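You operate a simulated robot arm through the tools that you are given. There is no shell and no other tool. Be economical: measure what you need, move in short steps, check, and stop when the job is done.

You run a simulated robot arm. Do the job below in one go: nothing can be reset, and whatever is moved stays where it is left.

## Task
Clear the press, then load the bracket and bearing from the bench.
Fine: the finished bracket goes on the blue base on the bench; push the loaded tray in.
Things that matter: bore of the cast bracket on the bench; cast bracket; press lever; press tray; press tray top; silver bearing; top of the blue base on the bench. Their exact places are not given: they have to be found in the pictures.

The check looks at the end state, three seconds after you hand in, the way a careful person would. Anything else that was tipped, shoved, dropped, spilled or broken makes it a failure.

## Robot
A 6-joint arm with a two-finger gripper on a trunk, on a base that drives. Base frame: it is fixed to the floor where the robot stands at the start and does not move with it; the origin is under the middle of the robot, x ahead of it, y to its left, z up; the surface under the hand at the start is at about z = 0.82. Readings come in m, rad, newtons and seconds.
Its first joint turns from -2.897 to 2.897 rad. Places, roughly: bore of the cast bracket on the bench [0.8, 0, 0.8]; press lever [0.8, -0.2, 1.1]; press tray [0.8, -0.2, 0.8]; press tray top [0.8, -0.2, 0.8]; top of the blue base on the bench [0.8, 0.2, 0.8]. Payload 2.54 kg.
The TCP is the grasp point between the finger pads, 0.03 m short of the fingertips. In the tool frame z runs along the fingers and y along their closing line. The gripper opens to 0.116 m. The gripper's body begins 0.095 m behind the TCP.
Orientation is told as [roll, pitch, yaw] about the base's x, y, z axes, in that order, counted from this pose: with the fingers straight down and closing along the base's y, the tool's x points along the base's -x, its y along +y and its z along -z.

## Interface
- The arm moves only by the tool move_arm. Its argument "series" is text: rows parted by semicolons, each of 7 numbers parted by spaces: the shift along the tool's x, y, z in m, then the turn, a rotation vector about the tool's x, y, z in rad, then the gripper command, from -1 (shut) to 1 (fully open), values between in proportion. In form: dx dy dz wx wy wz gripper; .... A call has 1 to 20 rows; each row shifts and turns the commanded pose from where the row before left it, along the tool's axes as they then stand. Rows are played at 5 a second. More than 0.05 m and 0.15 rad between two rows, or a gripper value outside its range, and nothing of the call is played. Where a pose cannot be reached the arm comes as near as it can. A force on the tool above 90 N (or 10 N above the force at the start of the call, whichever is more), or a blocked arm, ends the call early, and 0.2 s more pass. The fingers move at their own pace (about 0.072 m/s each) and stop on an object; they squeeze with about 36 N. The grip force told is the motor's: it shows also when the fingers shut on nothing. Time passes only in rows, and 0.2 s behind the last, so rows that do not move let the fingers close. The reply holds the time, the measured pose of the TCP, the force on the tool along the base axes, the opening and the grip force, in the units named above and with some noise, with the torque about the TCP (base axes, N m) and any sound that the robot's microphone picked up.
- Cameras (640 x 400 px; columns grow to the right, rows downward): "scene" is now at [-0.0308, 0.1226, 1.4237]; the picture's right is [-0.28, -0.96, 0.00], its down [-0.41, 0.12, -0.90] and it looks along [0.87, -0.26, -0.43] (base axes); focal length 251 px, centre (320, 200). "wrist" rides on the gripper at [0.069, -0.015, -0.122] in the tool frame; the picture's right is [0.21, 0.98, 0.00], its down [-0.83, 0.18, -0.53] and it looks along [-0.52, 0.11, 0.85] (tool axes); focal length 251 px, centre (320, 200).
- grab_frame(camera): a new picture of that camera. It takes no simulated time.
- steer(legs): drives the robot by 1 to 6 legs, each [ahead, left, turn to the left] in m, m and rad, along the robot's own axes; the way and the turn of a leg run together, so that a leg with both is an arc; at most 1.5 m and 3.142 rad a leg. The arm and the cameras ride along, it lands a little off, and it stops where it bumps. It gives what a move gives.
- aim_head(pan, tilt): turns the head with the scene camera to pan (to the left, within 2.094 rad either way) and tilt (down, from -0.506 to 1.204), counted from straight ahead of the robot. It gives what a move gives.
- point_at(camera, pixels): for up to 12 pixels [column, row] of the newest picture of that camera ("zoom" is the newest enlarged one), the place [x, y, z] in the base frame of the surface seen there, good to about 0.003 m. It takes no simulated time.
- close_up(camera, box): a new picture of the part [left, top, right, bottom] of that camera's present view, enlarged. It takes no simulated time.
- sign_off(): hands the job in; it is judged then, once.

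Work in short steps. Measure before you move; look again where a grasp or a placing could have gone wrong, and mend it. You have 80 turns and 52 pictures in all, those below and enlarged ones among them. Open the gripper and draw the arm clear of the work before you hand the job in, unless the task says otherwise; then end with one line.

The tools are called after "Request:" as a command line: name --argument value ..., lists and objects as JSON in quotes. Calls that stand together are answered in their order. move_arm: Moves the arm, as the interface text tells. Its arguments: {"type":"object","properties":{"series":{"type":"string"}},"required":["series"]} The other tools are called the same way: steer (legs) drives the base; aim_head (pan, tilt) turns the head that bears the scene camera; grab_frame (camera) takes a picture; point_at (camera, pixels) gives the place of the surface under pixels of a picture; close_up (camera, box) takes an enlarged picture of a part of a camera's view; sign_off () hands the job in.

At the start:

```text
time_s: 0.0
position: [0.662, -0.1428, 1.1075]
tcp_rot: [0.001, -0.002, 0.0]
ft_force: [-0.5, -0.9, -0.2]
moment: [-0.04, -0.01, -0.04]
width: 0.1162
gripper_force: 0.0
robot x, y, heading: [0.0044, -0.0, 0.003]
head pan, tilt: [-0.286, 0.445]
```

scene: 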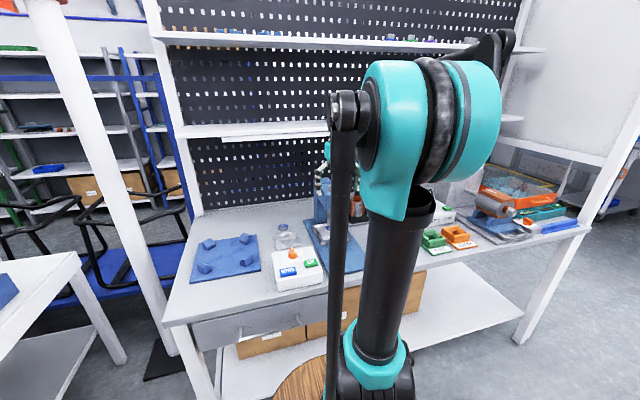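
wrist: 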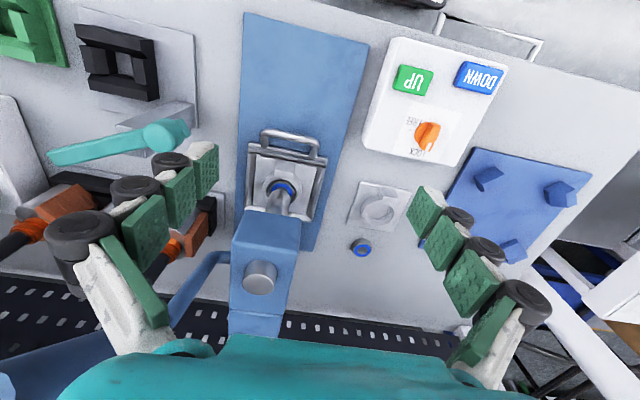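

The wrist view shows the press (tray at about (285,180)), a control box (435,100), a loose bracket (378,207), a bearing (361,247) and the blue base (515,205). I'll enlarge these and measure.

Request:
close_up --camera "wrist" --box '[220, 100, 420, 300]'

Request:
close_up --camera "wrist" --box '[340, 20, 600, 280]'

Request:
point_at --camera "wrist" --pixels '[[290, 135], [282, 188], [250, 165], [318, 170], [378, 207], [361, 247], [412, 80], [475, 77], [428, 133], [488, 180], [557, 195], [260, 275]]'

```text
2.00 times, centred on (320, 200) of wrist
```

zoom: 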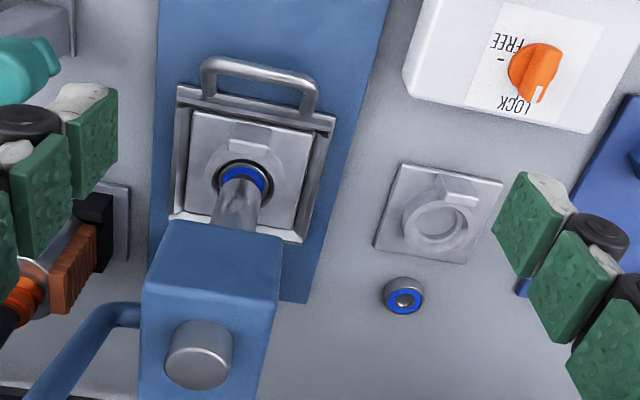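

```text
1.54 times, centred on (470, 150) of wrist
```

zoom: 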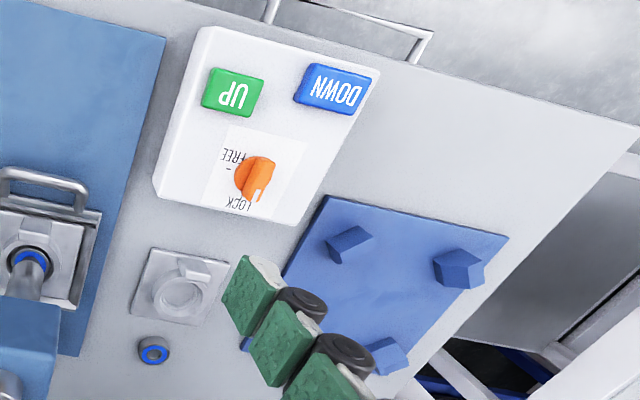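

```text
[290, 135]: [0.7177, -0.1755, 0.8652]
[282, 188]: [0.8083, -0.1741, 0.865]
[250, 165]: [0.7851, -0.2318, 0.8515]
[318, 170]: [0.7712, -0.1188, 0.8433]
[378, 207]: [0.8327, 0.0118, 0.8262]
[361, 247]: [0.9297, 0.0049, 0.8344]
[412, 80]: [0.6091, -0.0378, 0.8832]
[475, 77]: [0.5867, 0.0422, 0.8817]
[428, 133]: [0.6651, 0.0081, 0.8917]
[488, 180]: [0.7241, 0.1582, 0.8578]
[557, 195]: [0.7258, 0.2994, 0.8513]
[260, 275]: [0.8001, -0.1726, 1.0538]
```

The ram rests in the press bearing, and the knob points to LOCK. The arm blocks the scene camera, so I move the arm left and back, then look at the press and its lever.

Request:
move_arm --series "0.04 0.04 -0.02 0 0 0 1; 0.04 0.04 -0.02 0 0 0 1; 0.04 0.04 0 0 0 0 1; 0.04 0.04 0 0 0 0 1; 0 0.05 0 0 0 0 1; 0 0.05 0 0 0 0 1; 0 0.05 0 0 0 0 1; 0 0.05 0 0 0 0 1; 0 0.05 0 0 0 0 1"

Request:
grab_frame --camera "scene"

```text
refused: row 1 steps farther than a row can; nothing moved
```

```text
47 pictures are left
```

scene: 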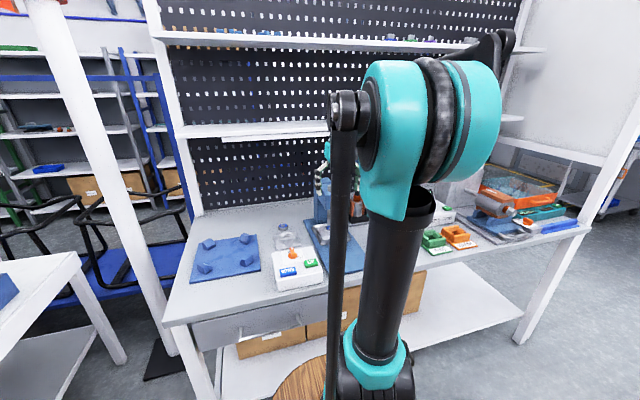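

The row was too long (limit 0.05 m), so I retry with shorter rows.

Request:
move_arm --series "0.03 0.03 -0.02 0 0 0 1; 0.03 0.03 -0.02 0 0 0 1; 0.03 0.03 0 0 0 0 1; 0.03 0.03 0 0 0 0 1; 0.02 0.045 0 0 0 0 1; 0 0.05 0 0 0 0 1; 0 0.05 0 0 0 0 1; 0 0.05 0 0 0 0 1; 0 0.05 0 0 0 0 1; 0 0.05 0 0 0 0 1"

Request:
grab_frame --camera "scene"

```text
time_s: 2.2
position: [0.5231, 0.2706, 1.1504]
tcp_rot: [0.0, 0.0, -0.003]
ft_force: [0.0, -0.6, 0.2]
moment: [0.08, -0.04, -0.01]
width: 0.1159
gripper_force: 0.0
robot x, y, heading: [0.0017, -0.0031, -0.001]
head pan, tilt: [-0.286, 0.445]
```

```text
46 pictures are left
```

scene: 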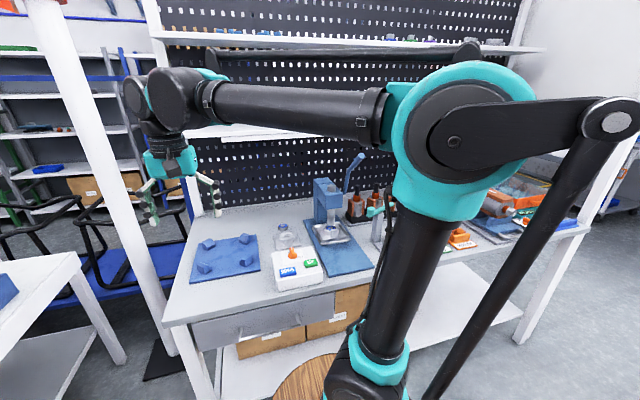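

The press is now visible at about (335,215). I zoom in on the press and control box and measure.

Request:
close_up --camera "scene" --box '[260, 140, 400, 300]'

Request:
point_at --camera "scene" --pixels '[[357, 158], [348, 182], [344, 190], [327, 182], [333, 232], [290, 270], [311, 262], [292, 253], [290, 238]]'

```text
2.50 times, centred on (330, 220) of scene
```

zoom: 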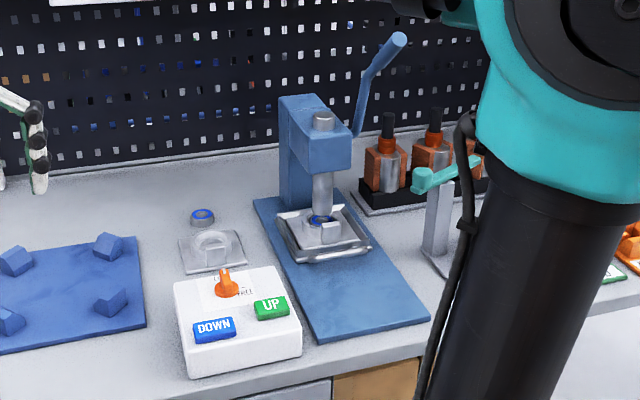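

```text
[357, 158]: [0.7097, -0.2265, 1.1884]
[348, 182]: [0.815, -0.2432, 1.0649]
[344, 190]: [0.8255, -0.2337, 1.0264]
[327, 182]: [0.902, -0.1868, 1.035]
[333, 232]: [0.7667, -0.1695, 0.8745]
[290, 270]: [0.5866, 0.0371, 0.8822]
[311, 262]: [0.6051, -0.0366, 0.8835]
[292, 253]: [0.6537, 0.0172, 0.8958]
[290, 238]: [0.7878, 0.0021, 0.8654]
```

I zoom tighter on the ram, the bearing and the control knob to understand the state.

Request:
close_up --camera "scene" --box '[310, 145, 370, 255]'

Request:
close_up --camera "scene" --box '[265, 215, 335, 295]'

```text
3.64 times, centred on (340, 200) of scene
```

zoom: 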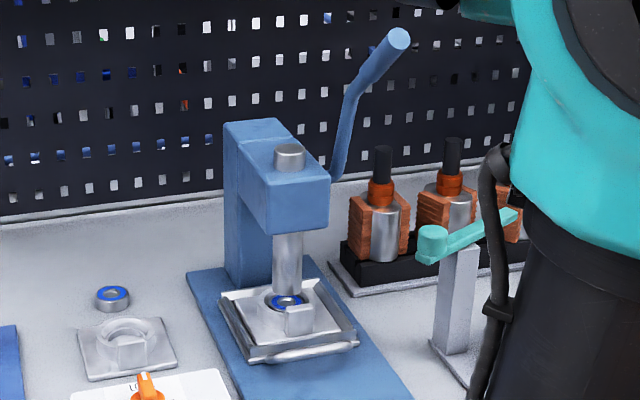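

```text
5.00 times, centred on (300, 255) of scene
```

zoom: 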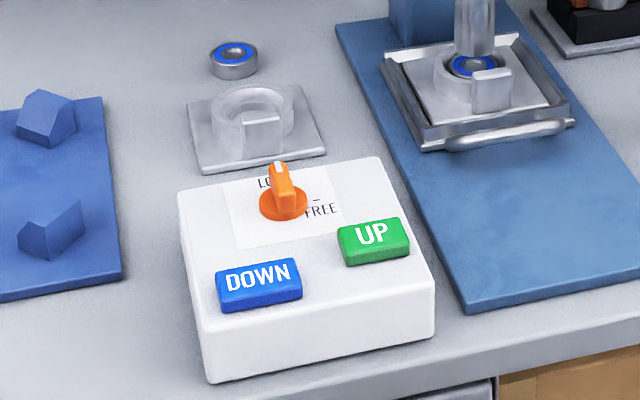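

I measure pixels on the ram, bearing and tray in the last zoom (ram tip near (475,50), bearing ring (475,65)).

Request:
point_at --camera "zoom" --pixels '[[474, 20], [474, 45], [474, 53], [455, 68], [475, 75], [490, 72], [490, 85], [440, 100], [540, 100], [508, 135], [440, 62], [520, 45]]'

Request:
close_up --camera "scene" --box '[320, 215, 350, 245]'

```text
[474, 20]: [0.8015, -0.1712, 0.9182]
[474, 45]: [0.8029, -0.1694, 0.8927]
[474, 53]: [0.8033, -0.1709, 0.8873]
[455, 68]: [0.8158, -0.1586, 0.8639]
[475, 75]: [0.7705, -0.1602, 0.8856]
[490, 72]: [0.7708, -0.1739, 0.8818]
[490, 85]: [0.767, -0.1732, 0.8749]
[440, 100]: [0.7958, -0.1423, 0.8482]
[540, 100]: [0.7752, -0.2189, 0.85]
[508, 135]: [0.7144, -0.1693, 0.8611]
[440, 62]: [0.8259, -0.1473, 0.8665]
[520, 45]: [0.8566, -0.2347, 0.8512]
```

```text
13.33 times, centred on (335, 230) of scene
```

zoom: 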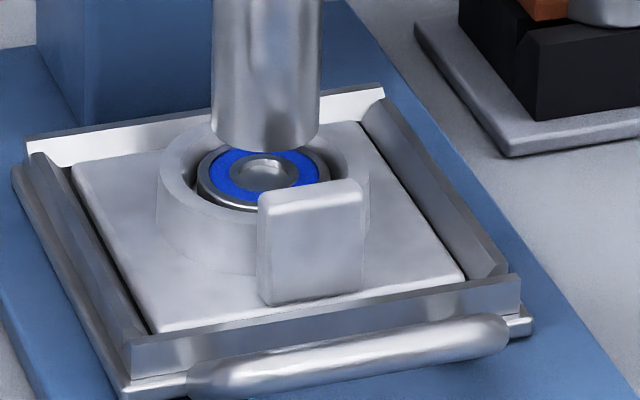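

The ram end (~0.885) hangs clear of the finished part's boss (~0.866), and its lug sits toward the robot, so the tray should slide out. I take a wrist picture here for the blue base and the bench parts.

Request:
grab_frame --camera "wrist"

```text
41 pictures are left
```

wrist: 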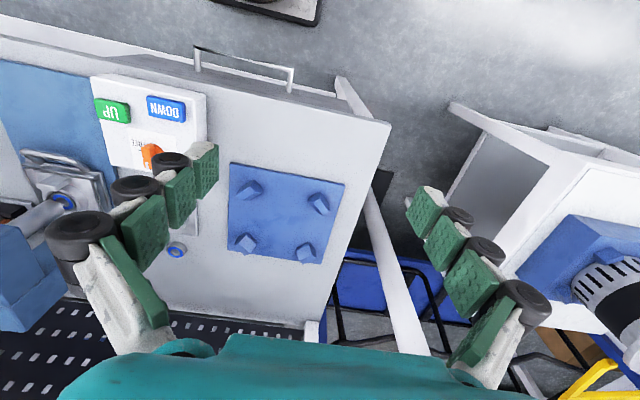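

The blue base on the bench lies at (287,213) with four corner guides. I measure it and its guides.

Request:
close_up --camera "wrist" --box '[220, 155, 350, 270]'

Request:
point_at --camera "wrist" --pixels '[[233, 165], [343, 186], [318, 258], [230, 250], [286, 216], [258, 194], [312, 210], [298, 248], [252, 237], [250, 188], [322, 202]]'

```text
3.48 times, centred on (285, 212) of wrist
```

zoom: 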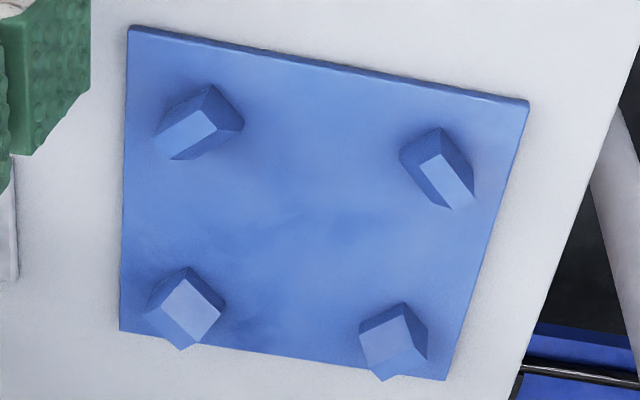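

```text
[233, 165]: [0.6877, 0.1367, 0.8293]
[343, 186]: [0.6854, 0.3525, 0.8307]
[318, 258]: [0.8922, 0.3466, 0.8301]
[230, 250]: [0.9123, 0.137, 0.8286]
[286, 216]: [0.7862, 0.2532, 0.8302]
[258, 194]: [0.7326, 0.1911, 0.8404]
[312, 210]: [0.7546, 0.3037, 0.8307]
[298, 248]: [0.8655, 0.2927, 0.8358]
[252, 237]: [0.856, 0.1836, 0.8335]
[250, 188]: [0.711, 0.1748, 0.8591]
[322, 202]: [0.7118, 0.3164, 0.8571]
```

I get peg tops and toes from the zoom to find the pocket centre and orientation, plus the bench bracket from the scene zoom.

Request:
point_at --camera "zoom" --pixels '[[210, 90], [195, 130], [175, 158], [436, 132], [445, 175], [455, 208], [188, 270], [190, 305], [180, 347], [404, 305], [390, 335], [384, 378]]'

Request:
close_up --camera "scene" --box '[270, 215, 310, 250]'

```text
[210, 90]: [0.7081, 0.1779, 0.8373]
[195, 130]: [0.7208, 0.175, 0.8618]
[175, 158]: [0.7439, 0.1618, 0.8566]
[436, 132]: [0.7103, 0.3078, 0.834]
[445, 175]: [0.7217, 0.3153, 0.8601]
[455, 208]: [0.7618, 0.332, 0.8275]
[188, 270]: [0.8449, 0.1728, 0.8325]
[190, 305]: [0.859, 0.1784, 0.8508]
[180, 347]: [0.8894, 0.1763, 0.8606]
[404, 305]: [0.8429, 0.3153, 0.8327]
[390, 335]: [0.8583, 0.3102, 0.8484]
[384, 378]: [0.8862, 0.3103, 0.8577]
```

```text
11.43 times, centred on (290, 232) of scene
```

zoom: 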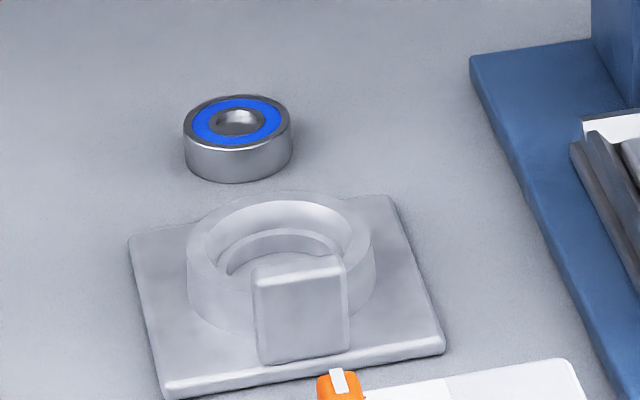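

I measure the bracket's corners, boss, lug and the bearing in this zoom.

Request:
point_at --camera "zoom" --pixels '[[135, 240], [385, 200], [438, 345], [172, 392], [195, 235], [367, 240], [275, 198], [265, 265], [338, 262], [302, 310], [236, 108], [240, 165]]'

Request:
point_at --camera "zoom" --pixels '[[262, 352], [347, 350], [190, 128], [287, 125], [237, 98], [240, 148], [280, 270], [300, 258], [30, 120]]'

```text
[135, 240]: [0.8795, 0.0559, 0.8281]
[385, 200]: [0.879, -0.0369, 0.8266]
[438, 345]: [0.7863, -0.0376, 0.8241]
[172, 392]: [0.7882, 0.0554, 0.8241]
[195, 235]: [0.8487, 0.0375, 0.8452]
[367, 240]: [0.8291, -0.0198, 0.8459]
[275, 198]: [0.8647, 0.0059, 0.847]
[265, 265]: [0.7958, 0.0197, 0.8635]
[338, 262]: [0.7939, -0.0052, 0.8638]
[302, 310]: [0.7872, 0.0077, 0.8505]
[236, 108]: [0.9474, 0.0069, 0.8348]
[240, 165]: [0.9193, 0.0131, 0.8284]
```

```text
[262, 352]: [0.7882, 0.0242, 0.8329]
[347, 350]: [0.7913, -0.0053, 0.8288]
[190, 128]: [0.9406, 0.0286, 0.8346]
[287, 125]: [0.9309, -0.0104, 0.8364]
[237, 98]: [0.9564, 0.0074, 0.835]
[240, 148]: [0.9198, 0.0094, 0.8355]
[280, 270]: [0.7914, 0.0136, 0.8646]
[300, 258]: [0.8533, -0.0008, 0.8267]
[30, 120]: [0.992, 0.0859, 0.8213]
```

Bracket: centre about (0.833, 0.009), boss ⌀ about 0.06, bearing at about (0.937, 0.0085). Now I measure the handle, tray rims and the bracket in the tray.

Request:
point_at --camera "scene" --pixels '[[325.6, 243.35], [337.25, 241.6], [348.5, 239.6], [335, 238.6], [317.0, 228.0], [345.5, 236], [322.4, 239.3], [334.25, 229.6], [330.5, 230], [338, 228], [317, 230], [353, 234]]'

Request:
point_at --camera "scene" --pixels '[[337.0, 240.5], [337.4, 242.5], [336.8, 239.6], [324.5, 243.5], [323.8, 242.5], [349.3, 238], [340, 260], [320, 225]]'

```text
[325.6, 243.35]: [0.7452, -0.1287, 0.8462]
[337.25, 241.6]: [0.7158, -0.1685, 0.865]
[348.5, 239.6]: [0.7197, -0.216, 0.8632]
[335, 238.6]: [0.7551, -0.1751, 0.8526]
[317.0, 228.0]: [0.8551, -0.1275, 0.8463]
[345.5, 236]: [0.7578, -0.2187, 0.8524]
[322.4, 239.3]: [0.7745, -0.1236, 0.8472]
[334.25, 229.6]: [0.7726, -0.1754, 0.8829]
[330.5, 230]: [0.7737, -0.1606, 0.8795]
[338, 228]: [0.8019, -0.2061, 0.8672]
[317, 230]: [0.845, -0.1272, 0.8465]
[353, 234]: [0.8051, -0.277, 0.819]
```

```text
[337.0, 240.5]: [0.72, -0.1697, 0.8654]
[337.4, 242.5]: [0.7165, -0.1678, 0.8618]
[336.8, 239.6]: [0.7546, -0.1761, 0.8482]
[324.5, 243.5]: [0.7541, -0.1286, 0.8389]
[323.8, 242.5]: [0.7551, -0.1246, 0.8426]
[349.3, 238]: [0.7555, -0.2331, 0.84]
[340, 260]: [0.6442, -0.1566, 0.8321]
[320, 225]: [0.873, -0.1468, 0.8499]
```

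Handle bar is at x≈0.72, z≈0.862, y −0.218…−0.13. I check obstacles: press head front, teal clamp on the right, control-box edge.

Request:
point_at --camera "scene" --pixels '[[334.5, 201.4], [334, 207], [372, 212], [379, 209], [378, 235], [375, 245], [316, 247], [322, 275], [275, 255], [348, 239.9], [327, 243.7]]'

Request:
close_up --camera "scene" --box '[310, 200, 390, 260]'

```text
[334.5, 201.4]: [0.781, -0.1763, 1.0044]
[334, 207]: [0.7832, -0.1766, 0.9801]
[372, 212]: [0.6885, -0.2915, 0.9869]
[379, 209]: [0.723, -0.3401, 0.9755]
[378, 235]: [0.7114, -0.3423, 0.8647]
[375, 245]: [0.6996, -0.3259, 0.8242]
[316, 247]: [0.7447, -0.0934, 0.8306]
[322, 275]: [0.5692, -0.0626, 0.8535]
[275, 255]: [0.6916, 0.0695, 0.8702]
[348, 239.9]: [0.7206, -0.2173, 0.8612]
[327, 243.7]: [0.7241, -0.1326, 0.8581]
```

```text
6.67 times, centred on (350, 230) of scene
```

zoom: 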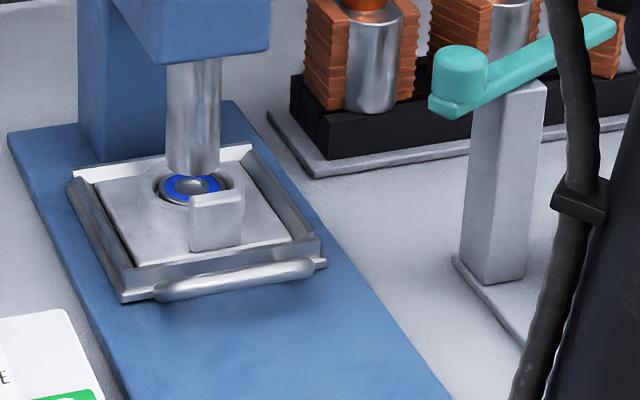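

Head front is x=0.781 and the teal clamp ends at y≈−0.28. I will grip the handle's ends along y with the tool tilted back 0.6 rad so the wrist stays clear of the press head; first a pre-pose.

Request:
move_arm --series "-0.0087 -0.0445 0 0 0 0 1; -0.0087 -0.0445 0 0 0 0 1; -0.0087 -0.0445 0 0 0 0 1; -0.0087 -0.0445 0 0 0 0 1; -0.0087 -0.0445 0 0 0 0 1; -0.0087 -0.0445 0 0 0 0 1; -0.0087 -0.0445 0 0 0 0 1; -0.0087 -0.0445 0 0 0 0 1; -0.0087 -0.0445 0 0 0 0 1; -0.0087 -0.0445 0 0 0 0 1; 0 0 0 0 -0.15 0 1; 0 0 0 0 -0.15 0 1; 0 0 0 0 -0.15 0 1; 0 0 0 0 -0.15 0 1; 0.0128 0 0.0385 0 0 0 1; 0.0128 0 0.0385 0 0 0 1; 0.0128 0 0.0385 0 0 0 1; 0.0128 0 0.0385 0 0 0 1; 0.0128 0 0.0385 0 0 0 1; 0 0 0 0 0 0 1"

Request:
grab_frame --camera "wrist"

```text
time_s: 6.4
position: [0.663, -0.1719, 0.9497]
tcp_rot: [0.001, -0.601, 0.0]
ft_force: [0.5, 0.2, 0.0]
moment: [0.02, -0.02, 0.01]
width: 0.1161
gripper_force: 0.1
robot x, y, heading: [-0.0002, -0.0007, -0.002]
head pan, tilt: [-0.286, 0.445]
```

```text
37 pictures are left
```

wrist: 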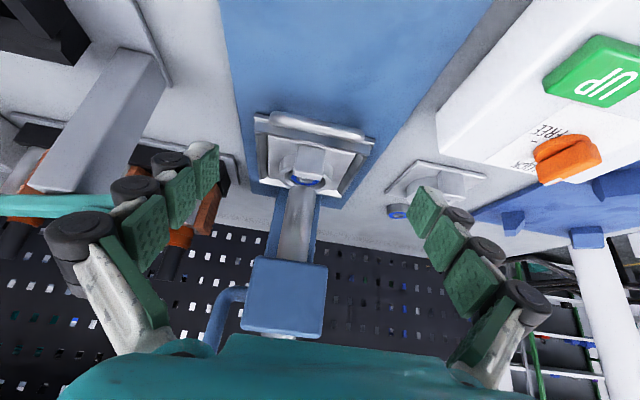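

The handle shows at (315,128). I measure its ends from this view.

Request:
close_up --camera "wrist" --box '[240, 95, 390, 205]'

Request:
point_at --camera "wrist" --pixels '[[275, 117], [315, 127], [358, 132], [258, 122], [370, 142], [303, 158], [283, 160], [340, 165]]'

```text
3.64 times, centred on (315, 150) of wrist
```

zoom: 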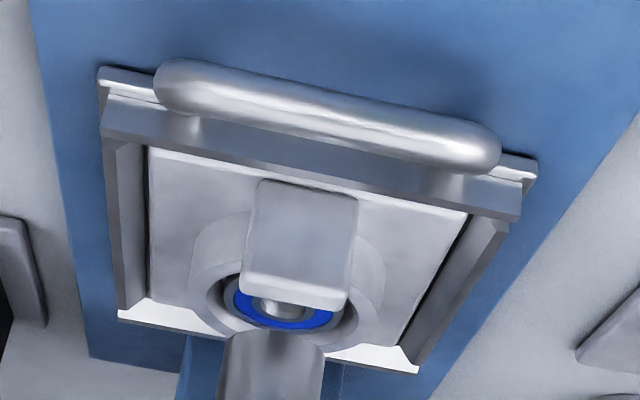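

```text
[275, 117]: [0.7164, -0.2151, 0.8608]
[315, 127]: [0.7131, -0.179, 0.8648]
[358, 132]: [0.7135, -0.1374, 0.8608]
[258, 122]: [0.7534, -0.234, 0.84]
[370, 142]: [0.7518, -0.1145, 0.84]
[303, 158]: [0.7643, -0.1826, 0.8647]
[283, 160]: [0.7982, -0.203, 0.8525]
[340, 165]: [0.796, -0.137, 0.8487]
```

Handle centre is (0.718, −0.176, 0.861). I advance along the fingers and close on its ends.

Request:
move_arm --series "-0.001 -0.0013 0.0321 0 0 0 1; -0.001 -0.0013 0.0321 0 0 0 1; -0.001 -0.0013 0.0321 0 0 0 1; 0 0 0 0 0 0 1; 0 0 0 0 0 0 -1; 0 0 0 0 0 0 -1; 0 0 0 0 0 0 -1; 0 0 0 0 0 0 -1"

Request:
grab_frame --camera "wrist"

```text
time_s: 8.2
position: [0.7212, -0.1752, 0.8738]
tcp_rot: [0.003, -0.601, -0.001]
ft_force: [-4.5, 22.5, 3.6]
moment: [1.36, -0.37, 0.67]
width: 0.0905
gripper_force: 44.8
robot x, y, heading: [0.0002, -0.0011, -0.001]
head pan, tilt: [-0.286, 0.445]
```

```text
35 pictures are left
```

wrist: 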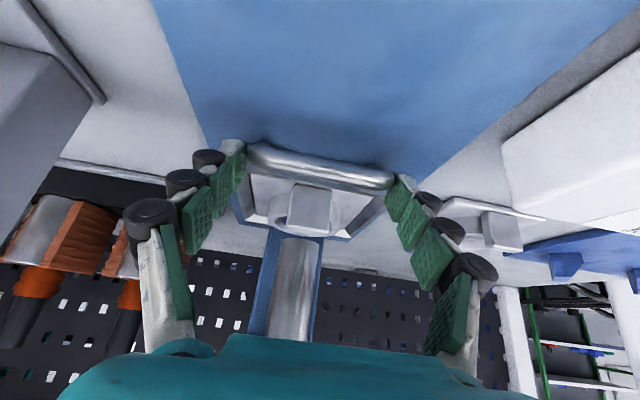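

Grip holds (width 0.0905). I ease 2 mm to +y (22 N side load), then pull the tray out slowly toward the robot.

Request:
move_arm --series "0 0.002 0 0 0 0 -1; 0.0124 0 -0.0085 0 0 0 -1; 0.0165 0 -0.0113 0 0 0 -1; 0.0165 0 -0.0113 0 0 0 -1"

Request:
close_up --camera "scene" --box '[260, 140, 400, 300]'

```text
time_s: 9.2
position: [0.6655, -0.1754, 0.8725]
tcp_rot: [-0.001, -0.599, 0.0]
ft_force: [0.7, -1.9, -20.7]
moment: [-0.38, 0.9, -0.57]
width: 0.0908
gripper_force: 44.7
robot x, y, heading: [0.0011, -0.001, 0.002]
head pan, tilt: [-0.286, 0.445]
```

```text
2.50 times, centred on (330, 220) of scene
```

zoom: 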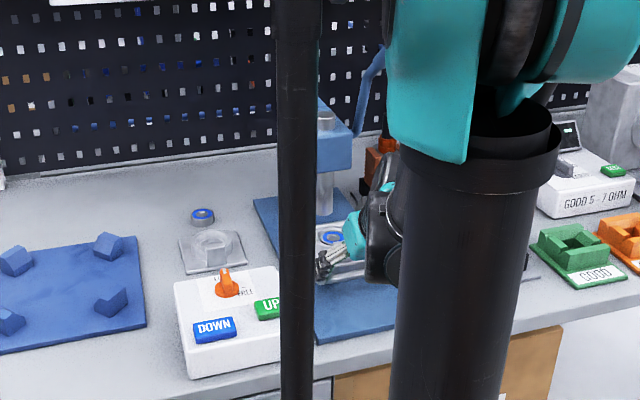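

The tray slides freely. I continue pulling, easing down 1.5 mm to relieve the vertical load, watching for a stop.

Request:
move_arm --series "0.0173 0 -0.0101 0 0 0 -1; 0.0165 0 -0.0113 0 0 0 -1; 0.0165 0 -0.0113 0 0 0 -1; 0.0124 0 -0.0085 0 0 0 -1"

Request:
grab_frame --camera "wrist"

```text
time_s: 10.2
position: [0.5901, -0.175, 0.8727]
tcp_rot: [0.0, -0.6, 0.0]
ft_force: [0.0, -0.3, 17.3]
moment: [-0.29, -0.18, -0.18]
width: 0.0908
gripper_force: 45.2
robot x, y, heading: [-0.0032, 0.0012, 0.0]
head pan, tilt: [-0.286, 0.445]
```

```text
33 pictures are left
```

wrist: 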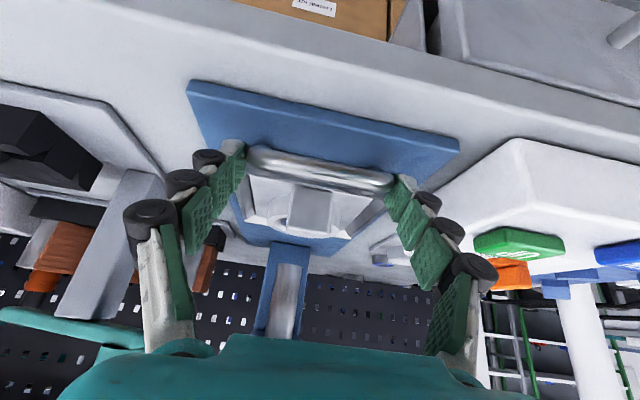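

The tray is out by 0.13 m, which is enough clearance. I release and back off along the fingers, then raise.

Request:
move_arm --series "0 0 0 0 0 0 1; 0 0 0 0 0 0 1; 0 0 0 0 0 0 1; 0 0 -0.04 0 0 0 1; 0 0 -0.04 0 0 0 1; 0 0 -0.04 0 0 0 1; 0 0 -0.04 0 0 0 1; 0 0 -0.02 0 0.15 0 1; 0 0 -0.02 0 0.15 0 1; 0 0 -0.02 0 0.15 0 1; 0 0 -0.02 0 0.15 0 1; 0 0 0 0 0 0 1"

Request:
grab_frame --camera "wrist"

```text
time_s: 12.8
position: [0.4708, -0.1728, 1.0759]
tcp_rot: [-0.001, 0.001, 0.0]
ft_force: [0.3, -0.5, -0.1]
moment: [-0.01, 0.0, 0.01]
width: 0.1163
gripper_force: 0.1
robot x, y, heading: [-0.0025, -0.0013, 0.004]
head pan, tilt: [-0.286, 0.445]
```

```text
32 pictures are left
```

wrist: 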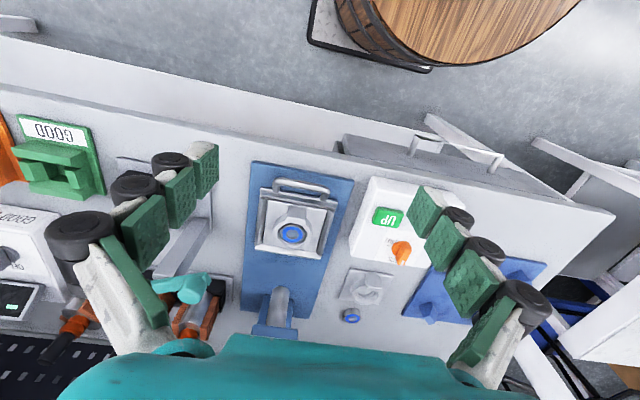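

The tray is clearly out. I zoom in on the finished bracket and measure its boss.

Request:
close_up --camera "wrist" --box '[245, 170, 345, 270]'

```text
4.00 times, centred on (295, 220) of wrist
```

zoom: 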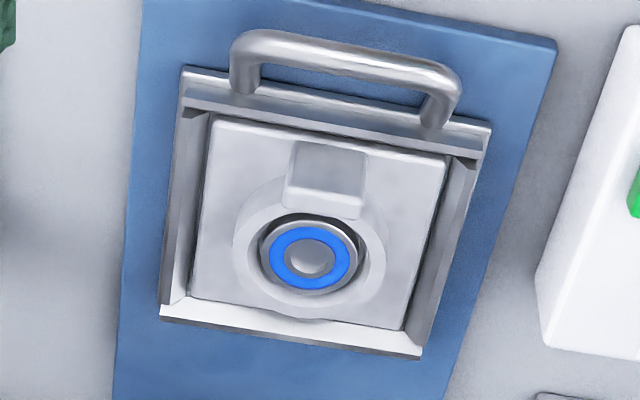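

Request:
point_at --camera "zoom" --pixels '[[245, 245], [378, 262], [305, 305], [310, 258], [295, 245], [215, 130], [440, 165], [405, 322], [195, 292], [325, 160], [480, 140], [165, 308]]'

Request:
point_at --camera "zoom" --pixels '[[300, 228], [283, 283], [350, 230], [340, 290], [420, 350], [190, 75], [188, 200], [465, 200], [325, 200], [290, 310]]'

```text
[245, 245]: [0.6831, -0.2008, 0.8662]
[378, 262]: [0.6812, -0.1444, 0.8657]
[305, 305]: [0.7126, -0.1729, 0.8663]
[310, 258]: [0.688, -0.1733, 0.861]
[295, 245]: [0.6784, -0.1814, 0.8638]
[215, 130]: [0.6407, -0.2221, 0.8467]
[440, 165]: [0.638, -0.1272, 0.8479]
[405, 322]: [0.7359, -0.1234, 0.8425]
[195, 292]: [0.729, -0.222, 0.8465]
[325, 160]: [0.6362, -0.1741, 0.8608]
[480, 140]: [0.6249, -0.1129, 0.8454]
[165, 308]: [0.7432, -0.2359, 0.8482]
```

```text
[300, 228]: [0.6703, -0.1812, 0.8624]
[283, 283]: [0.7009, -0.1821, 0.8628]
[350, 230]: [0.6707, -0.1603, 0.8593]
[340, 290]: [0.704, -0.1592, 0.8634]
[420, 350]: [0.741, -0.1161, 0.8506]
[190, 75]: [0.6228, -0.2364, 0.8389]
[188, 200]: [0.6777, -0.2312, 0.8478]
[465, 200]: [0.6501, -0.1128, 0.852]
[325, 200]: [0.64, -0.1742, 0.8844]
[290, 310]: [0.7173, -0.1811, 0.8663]
```

Boss centre is (0.685, −0.174), top 0.866, plate top 0.847. I move over it with the fingers part-open (0.08) and descend most of the way.

Request:
move_arm --series "-0.043 0 0.01 0 0 0 0.38; -0.043 0 0.01 0 0 0 0.38; -0.043 0 0.01 0 0 0 0.38; -0.043 0 0.01 0 0 0 0.38; -0.042 -0.001 0.01 0 0 0 0.38; 0 0 0.04 0 0 0 0.38; 0 0 0.04 0 0 0 0.38; 0 0 0.03 0 0 0 0.38; 0 0 0 0 0 0 0.38"

Request:
grab_frame --camera "wrist"

```text
time_s: 14.8
position: [0.6866, -0.1774, 0.9182]
tcp_rot: [-0.002, 0.0, 0.001]
ft_force: [-0.1, -0.2, 0.4]
moment: [0.0, 0.01, 0.04]
width: 0.0798
gripper_force: 0.1
robot x, y, heading: [0.0005, -0.0013, 0.002]
head pan, tilt: [-0.286, 0.445]
```

```text
30 pictures are left
```

wrist: 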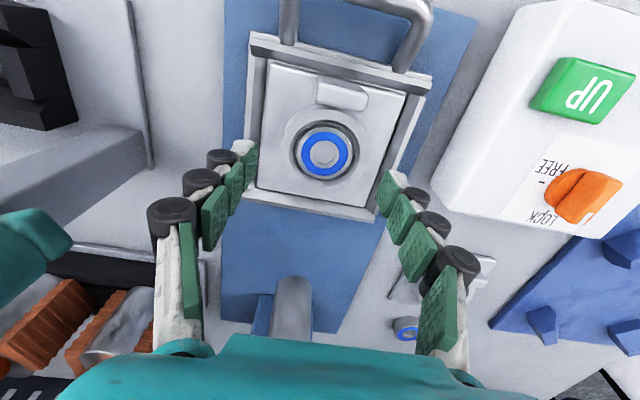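

The fingers straddle the boss inside the rims. I correct y by +3 mm, descend to z≈0.881 and close.

Request:
move_arm --series "0.001 0.0033 0.02 0 0 0 0.38; 0 0 0.017 0 0 0 0.38; 0 0 0 0 0 0 0.38; 0 0 0 0 0 0 -1; 0 0 0 0 0 0 -1; 0 0 0 0 0 0 -1; 0 0 0 0 0 0 -1"

```text
time_s: 16.4
position: [0.6847, -0.1732, 0.8813]
tcp_rot: [0.0, 0.0, 0.0]
ft_force: [-0.1, -0.4, 0.3]
moment: [-0.01, -0.05, -0.03]
width: 0.0616
gripper_force: 36.2
robot x, y, heading: [0.0, -0.001, 0.0]
head pan, tilt: [-0.286, 0.445]
```

Width 0.0616 matches the boss, so the grip holds. I lift slowly and check.

Request:
move_arm --series "0 0 -0.01 0 0 0 -1; 0 0 -0.02 0 0 0 -1; 0 0 -0.03 0 0 0 -1; 0 0 -0.04 0 0 0 -1; 0 0 -0.02 0 0 0 -1; 0 0 0 0 0 0 -1"

Request:
grab_frame --camera "wrist"

```text
time_s: 17.8
position: [0.686, -0.1688, 1.0007]
tcp_rot: [0.001, 0.0, -0.001]
ft_force: [-0.3, 0.2, -4.7]
moment: [-0.03, -0.05, 0.02]
width: 0.0617
gripper_force: 36.6
robot x, y, heading: [0.0038, 0.0009, -0.001]
head pan, tilt: [-0.286, 0.445]
```

```text
29 pictures are left
```

wrist: 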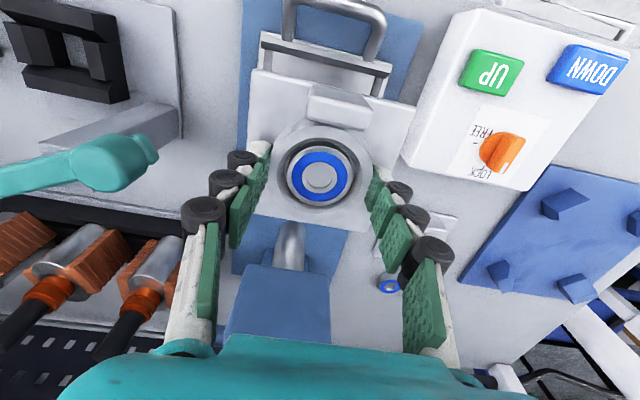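

Bracket held, base pocket centre is about (0.796, 0.246), top 0.830. I carry it there and stop just above.

Request:
move_arm --series "-0.011 0.0415 0 0 0 0 -1; -0.011 0.0415 0 0 0 0 -1; -0.011 0.0415 0 0 0 0 -1; -0.011 0.0415 0 0 0 0 -1; -0.011 0.0415 0 0 0 0 -1; -0.011 0.0415 0 0 0 0 -1; -0.011 0.0415 0 0 0 0 -1; -0.011 0.0415 0 0 0 0 -1; -0.011 0.0415 0 0 0 0 -1; -0.011 0.0415 0 0 0 0 -1; 0 0 0.04 0 0 0 -1; 0 0 0.02 0 0 0 -1; 0 0 0 0 0 0 -1"

Request:
grab_frame --camera "wrist"

```text
time_s: 20.6
position: [0.7914, 0.2429, 0.9421]
tcp_rot: [0.001, 0.0, 0.002]
ft_force: [0.2, -0.4, -4.4]
moment: [-0.02, -0.04, 0.02]
width: 0.0616
gripper_force: 36.3
robot x, y, heading: [-0.003, -0.0013, 0.003]
head pan, tilt: [-0.286, 0.445]
```

```text
28 pictures are left
```

wrist: 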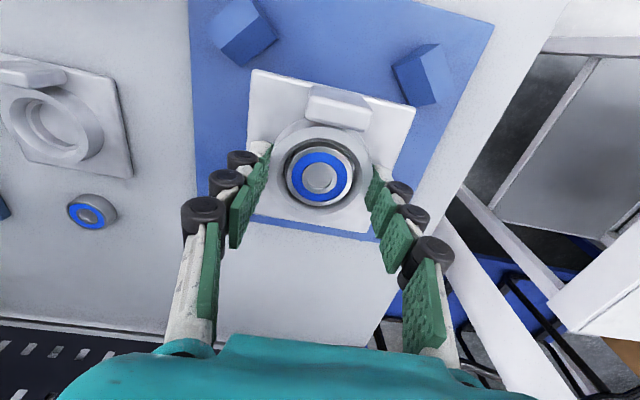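

I check the front guides against the plate in this view.

Request:
close_up --camera "wrist" --box '[190, 0, 450, 250]'

Request:
point_at --camera "wrist" --pixels '[[232, 66], [275, 40], [410, 100], [395, 65], [255, 72], [412, 108], [235, 25], [437, 60], [222, 48], [440, 98]]'

```text
1.60 times, centred on (320, 125) of wrist
```

zoom: 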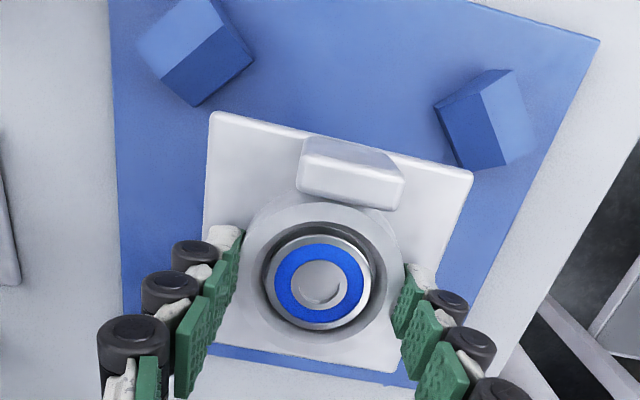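

```text
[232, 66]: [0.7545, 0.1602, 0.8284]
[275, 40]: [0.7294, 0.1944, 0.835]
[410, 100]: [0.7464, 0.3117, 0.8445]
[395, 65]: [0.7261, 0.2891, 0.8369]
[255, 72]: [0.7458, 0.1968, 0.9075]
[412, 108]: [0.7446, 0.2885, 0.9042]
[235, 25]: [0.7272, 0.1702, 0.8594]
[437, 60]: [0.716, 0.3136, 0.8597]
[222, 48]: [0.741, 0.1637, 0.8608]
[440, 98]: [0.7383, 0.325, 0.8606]
```

Guides leave over a centimetre all around; centre about (0.796, 0.243). I lower to just above the base.

Request:
move_arm --series "-0.004 0 0.03 0 0 0 -1; 0 0 0.025 0 0 0 -1; 0 0 0.012 0 0 0 -1; 0 0 0 0 0 0 -1"

```text
time_s: 21.6
position: [0.7981, 0.2441, 0.8725]
tcp_rot: [0.0, 0.0, -0.001]
ft_force: [-1.1, -0.5, -2.3]
moment: [0.03, -0.05, 0.03]
width: 0.0617
gripper_force: 35.7
robot x, y, heading: [0.0033, 0.0004, 0.005]
head pan, tilt: [-0.286, 0.445]
```

The weight reading is dropping, so it is near contact. I lower 1.5 mm more and then open.

Request:
move_arm --series "0 0 0.0015 0 0 0 -1; 0 0 0 0 0 0 -1; 0 0 0 0 0 0 0.6; 0 0 0 0 0 0 0.6; 0 0 0 0 0 0 0.6; 0 0 -0.03 0 0 0 0.6; 0 0 -0.04 0 0 0 0.6; 0 0 -0.04 0 0 0 0.6; 0 0 0 0 0 0 0.6"

Request:
grab_frame --camera "wrist"

```text
time_s: 23.6
position: [0.7964, 0.2422, 0.9796]
tcp_rot: [0.0, -0.001, 0.0]
ft_force: [0.3, 0.7, 0.0]
moment: [-0.03, 0.03, -0.01]
width: 0.0929
gripper_force: 0.0
robot x, y, heading: [-0.002, -0.0015, 0.003]
head pan, tilt: [-0.286, 0.445]
```

```text
26 pictures are left
```

wrist: 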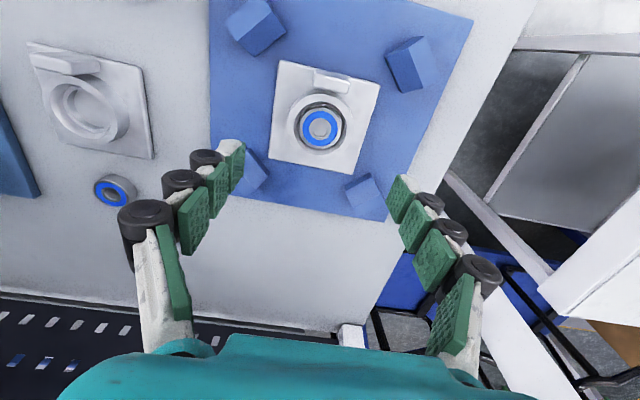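

The finished bracket sits centred on the blue base. Now I re-measure the bench bracket (90,105) and bearing (115,190) from here.

Request:
point_at --camera "wrist" --pixels '[[46, 92], [126, 122], [88, 142], [75, 74], [68, 64], [50, 148], [152, 157], [135, 80], [34, 55], [98, 195], [128, 195], [113, 204]]'

Request:
close_up --camera "wrist" --box '[0, 20, 170, 230]'

```text
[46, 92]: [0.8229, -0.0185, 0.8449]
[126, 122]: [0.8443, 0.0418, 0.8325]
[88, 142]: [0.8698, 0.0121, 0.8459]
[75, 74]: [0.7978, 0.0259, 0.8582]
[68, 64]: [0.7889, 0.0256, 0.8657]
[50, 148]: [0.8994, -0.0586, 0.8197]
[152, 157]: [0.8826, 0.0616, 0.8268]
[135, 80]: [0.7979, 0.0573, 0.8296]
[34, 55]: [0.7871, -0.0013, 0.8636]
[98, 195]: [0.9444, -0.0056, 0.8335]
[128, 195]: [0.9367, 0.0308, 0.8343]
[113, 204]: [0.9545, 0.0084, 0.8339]
```

```text
1.90 times, centred on (85, 125) of wrist
```

zoom: 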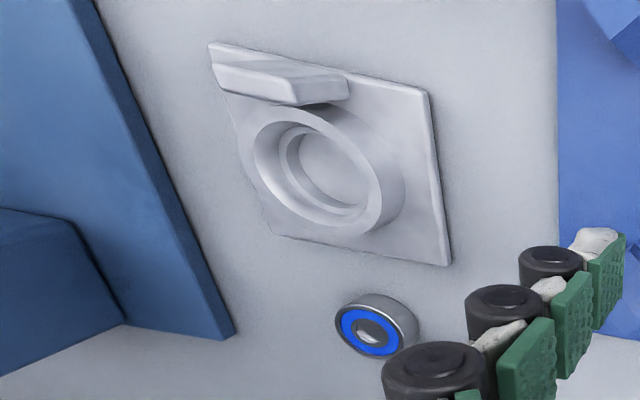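

Bracket centre is about (0.835, 0.010). I move above it and look straight down.

Request:
move_arm --series "-0.0076 -0.0464 0 0 0 0 0.38; -0.0076 -0.0464 0 0 0 0 0.38; -0.0076 -0.0464 0 0 0 0 0.38; -0.0076 -0.0464 0 0 0 0 0.38; -0.0076 -0.0464 0 0 0 0 0.38; 0 0 0.03 0 0 0 0.38; 0 0 0 0 0 0 0.38"

Request:
close_up --camera "wrist" --box '[200, 20, 440, 240]'

```text
time_s: 25.2
position: [0.8364, 0.0117, 0.95]
tcp_rot: [-0.001, -0.001, -0.001]
ft_force: [0.5, 0.0, 0.3]
moment: [-0.02, -0.01, 0.0]
width: 0.08
gripper_force: 0.1
robot x, y, heading: [0.0037, 0.004, 0.0]
head pan, tilt: [-0.286, 0.445]
```

```text
1.82 times, centred on (320, 130) of wrist
```

zoom: 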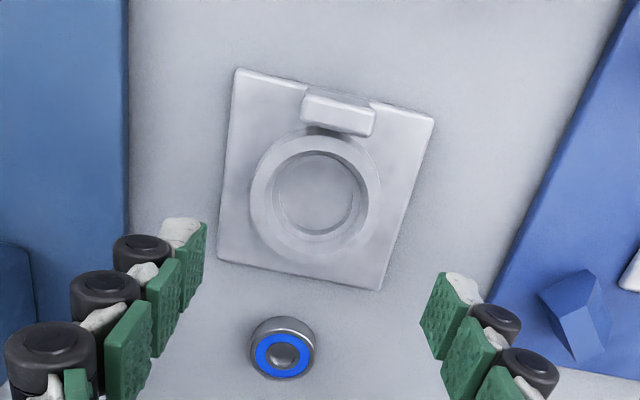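

Request:
point_at --camera "zoom" --pixels '[[240, 75], [428, 120], [376, 284], [224, 252], [262, 185], [372, 208], [305, 245], [325, 142], [310, 110], [368, 120], [281, 355], [281, 375]]'

Request:
point_at --camera "zoom" --pixels '[[275, 180], [358, 205], [308, 235], [325, 155], [320, 190], [252, 350], [308, 352], [282, 335], [150, 150]]'

```text
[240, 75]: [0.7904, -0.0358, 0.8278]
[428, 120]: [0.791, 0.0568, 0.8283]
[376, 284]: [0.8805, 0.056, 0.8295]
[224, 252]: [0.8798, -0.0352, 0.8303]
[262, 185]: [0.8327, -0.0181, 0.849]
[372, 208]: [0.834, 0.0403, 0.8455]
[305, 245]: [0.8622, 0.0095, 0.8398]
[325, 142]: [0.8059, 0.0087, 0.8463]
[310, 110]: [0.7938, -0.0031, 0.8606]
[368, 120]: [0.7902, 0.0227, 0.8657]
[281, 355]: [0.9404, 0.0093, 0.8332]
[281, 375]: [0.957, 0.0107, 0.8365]
```

```text
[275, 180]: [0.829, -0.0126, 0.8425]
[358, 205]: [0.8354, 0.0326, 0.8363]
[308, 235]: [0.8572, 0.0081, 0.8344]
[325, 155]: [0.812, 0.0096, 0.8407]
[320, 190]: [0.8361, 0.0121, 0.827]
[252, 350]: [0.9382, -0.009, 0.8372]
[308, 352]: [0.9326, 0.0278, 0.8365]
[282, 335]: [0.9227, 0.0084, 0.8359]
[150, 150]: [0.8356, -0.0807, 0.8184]
```

Bracket centre is (0.835, 0.0105), yaw 0. I descend to z≈0.861 and grip the boss.

Request:
move_arm --series "0.001 -0.001 0.035 0 0 0 0.38; 0 0 0.035 0 0 0 0.38; 0 0 0.019 0 0 0 0.38; 0 0 0 0 0 0 0.38; 0 0 0 0 0 0 -1; 0 0 0 0 0 0 -1; 0 0 0 0 0 0 -1; 0 0 0 0 0 0 -1"

```text
time_s: 27.0
position: [0.836, 0.0132, 0.8637]
tcp_rot: [0.0, -0.002, 0.001]
ft_force: [0.4, 0.3, 0.7]
moment: [-0.03, -0.02, 0.0]
width: 0.0616
gripper_force: 36.4
robot x, y, heading: [-0.0021, -0.003, -0.001]
head pan, tilt: [-0.286, 0.445]
```

Grip width 0.0616 again. I lift, move back to x≈0.686, then over to the tray at z≈1.0.

Request:
move_arm --series "0 0 -0.02 0 0 0 -1; 0 0 -0.04 0 0 0 -1; 0 0 -0.04 0 0 0 -1; 0 0 -0.037 0 0 0 -1; 0.04 -0.005 0 0 0 0 -1; 0.04 -0.005 0 0 0 0 -1; 0.04 -0.015 0 0 0 0 -1; 0.028 -0.034 0 0 0 0 -1; 0 -0.045 0 0 0 0 -1; 0 -0.045 0 0 0 0 -1; 0 -0.038 0 0 0 0 -1; 0 0 0 0 0 0 -1; 0 0 0 0 0 0 -1"

Request:
grab_frame --camera "wrist"

```text
time_s: 29.8
position: [0.6924, -0.1761, 0.9985]
tcp_rot: [-0.001, -0.001, 0.001]
ft_force: [0.2, -0.1, -4.3]
moment: [0.02, -0.01, -0.01]
width: 0.0617
gripper_force: 36.3
robot x, y, heading: [0.0013, -0.0004, -0.006]
head pan, tilt: [-0.286, 0.445]
```

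```text
23 pictures are left
```

wrist: 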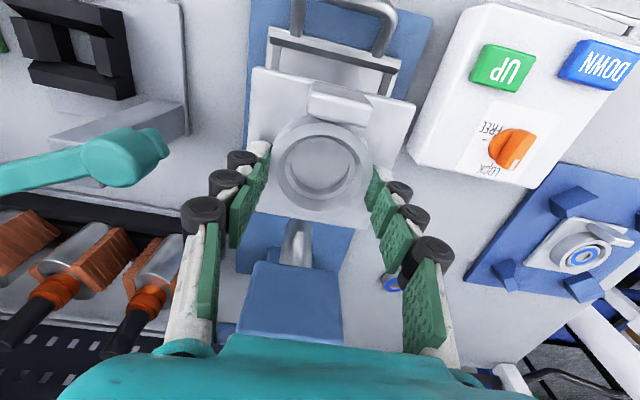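

I measure the held plate's corners and the empty tray's visible rims for alignment.

Request:
close_up --camera "wrist" --box '[230, 10, 430, 240]'

Request:
point_at --camera "wrist" --pixels '[[254, 70], [413, 105], [288, 145], [365, 163], [318, 205], [320, 130], [270, 34], [395, 68], [275, 48], [385, 78], [325, 90], [398, 65]]'

```text
1.74 times, centred on (330, 125) of wrist
```

zoom: 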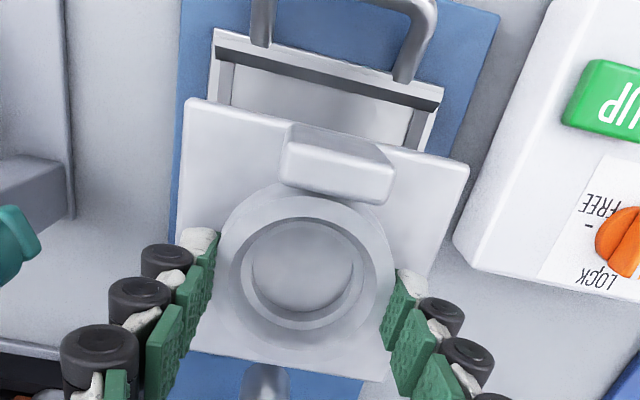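

```text
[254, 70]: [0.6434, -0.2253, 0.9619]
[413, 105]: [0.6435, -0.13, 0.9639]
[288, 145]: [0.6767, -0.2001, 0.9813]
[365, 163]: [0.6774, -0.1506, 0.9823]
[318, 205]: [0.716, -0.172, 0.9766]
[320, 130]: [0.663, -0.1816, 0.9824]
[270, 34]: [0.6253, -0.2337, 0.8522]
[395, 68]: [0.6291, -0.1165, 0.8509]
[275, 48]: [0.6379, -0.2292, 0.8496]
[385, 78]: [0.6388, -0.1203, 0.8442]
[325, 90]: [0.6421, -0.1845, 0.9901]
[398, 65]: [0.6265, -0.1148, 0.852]
```

The held plate needs about −3.5 mm in x and +3 mm in y. I correct and descend to just above the rims.

Request:
move_arm --series "0.0035 0.003 0.03 0 0 0 -1; 0 0 0.03 0 0 0 -1; 0 0 0.027 0 0 0 -1; 0 0 0 0 0 0 -1; 0 0 0 0 0 0 -1"

Request:
close_up --camera "wrist" --box '[230, 10, 430, 240]'

```text
time_s: 31.0
position: [0.6845, -0.1745, 0.9144]
tcp_rot: [0.0, 0.001, 0.001]
ft_force: [-0.1, -0.3, -3.9]
moment: [0.02, 0.0, 0.02]
width: 0.0618
gripper_force: 36.1
robot x, y, heading: [0.0005, -0.0001, -0.0]
head pan, tilt: [-0.286, 0.445]
```

```text
1.74 times, centred on (330, 125) of wrist
```

zoom: 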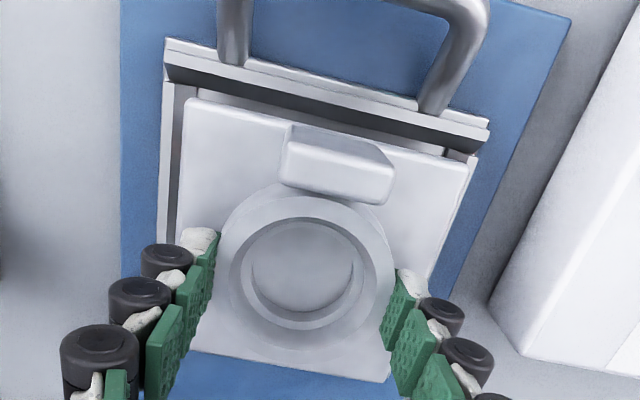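

Request:
point_at --camera "zoom" --pixels '[[190, 103], [462, 165], [180, 60], [480, 138], [178, 230], [470, 165], [250, 80], [380, 375], [196, 345], [165, 75], [485, 125], [300, 88]]'

```text
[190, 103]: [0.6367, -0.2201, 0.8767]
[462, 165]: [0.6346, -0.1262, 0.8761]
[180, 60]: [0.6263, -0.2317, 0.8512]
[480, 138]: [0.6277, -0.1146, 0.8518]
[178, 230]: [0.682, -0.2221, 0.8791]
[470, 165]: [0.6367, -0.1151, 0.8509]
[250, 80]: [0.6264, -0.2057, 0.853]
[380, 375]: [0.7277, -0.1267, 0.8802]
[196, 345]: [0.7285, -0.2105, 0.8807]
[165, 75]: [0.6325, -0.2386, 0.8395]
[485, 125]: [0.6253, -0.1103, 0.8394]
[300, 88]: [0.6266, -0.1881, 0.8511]
```

The plate is within ~2 mm of the tray centre; I shift +2 mm x, −1 mm y and lower until contact.

Request:
move_arm --series "-0.002 -0.001 0.014 0 0 0 -1; 0 0 0.01 0 0 0 -1; 0 0 0.005 0 0 0 -1; 0 0 0 0 0 0 -1"

```text
time_s: 32.0
position: [0.6873, -0.1748, 0.8832]
tcp_rot: [0.001, 0.0, 0.0]
ft_force: [1.3, -0.9, 1.7]
moment: [0.05, 0.04, -0.03]
width: 0.0616
gripper_force: 36.3
robot x, y, heading: [-0.0, 0.003, -0.004]
head pan, tilt: [-0.286, 0.445]
```

The load is now carried (force z +1.7), at the expected height. I release part-way, rise and look.

Request:
move_arm --series "0 0 0 0 0 0 0.38; 0 0 0 0 0 0 0.38; 0 0 0 0 0 0 0.38; 0 0 -0.03 0 0 0 0.38; 0 0 -0.04 0 0 0 0.38; 0 0 -0.03 0 0 0 0.38; 0.04 0 0 0 0 0 0.38; 0.04 0 0 0 0 0 0.38; 0 0 0 0 0 0 0.38"

Request:
close_up --camera "wrist" --box '[220, 60, 420, 260]'

```text
time_s: 34.0
position: [0.6021, -0.1766, 0.9843]
tcp_rot: [-0.001, 0.001, 0.001]
ft_force: [-1.0, 0.1, 0.3]
moment: [0.03, 0.0, 0.04]
width: 0.08
gripper_force: 0.1
robot x, y, heading: [-0.0021, 0.0035, 0.001]
head pan, tilt: [-0.286, 0.445]
```

```text
2.00 times, centred on (320, 160) of wrist
```

zoom: 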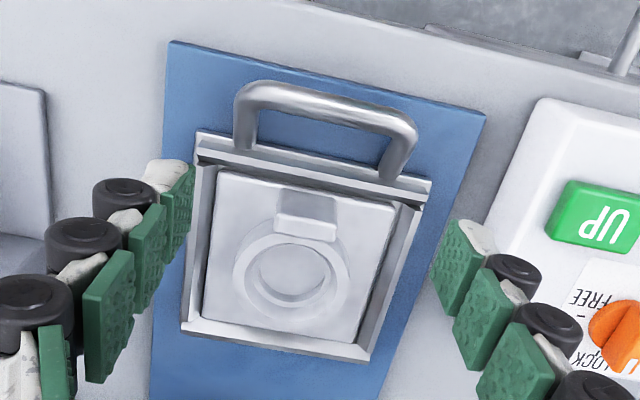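

The bracket sits flat in the tray. I measure its boss, bore and plate.

Request:
point_at --camera "zoom" --pixels '[[240, 268], [342, 282], [290, 308], [297, 238], [292, 270], [225, 175], [390, 210], [355, 335], [210, 300], [252, 268], [330, 280], [290, 297]]'

```text
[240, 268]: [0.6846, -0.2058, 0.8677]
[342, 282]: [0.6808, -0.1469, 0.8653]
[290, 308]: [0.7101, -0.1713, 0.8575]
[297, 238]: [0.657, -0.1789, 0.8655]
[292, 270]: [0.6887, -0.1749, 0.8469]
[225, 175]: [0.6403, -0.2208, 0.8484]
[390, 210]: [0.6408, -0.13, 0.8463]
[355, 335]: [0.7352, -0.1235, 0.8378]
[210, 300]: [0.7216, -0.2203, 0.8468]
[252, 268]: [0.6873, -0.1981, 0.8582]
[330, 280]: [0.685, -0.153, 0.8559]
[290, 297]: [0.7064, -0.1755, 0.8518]
```

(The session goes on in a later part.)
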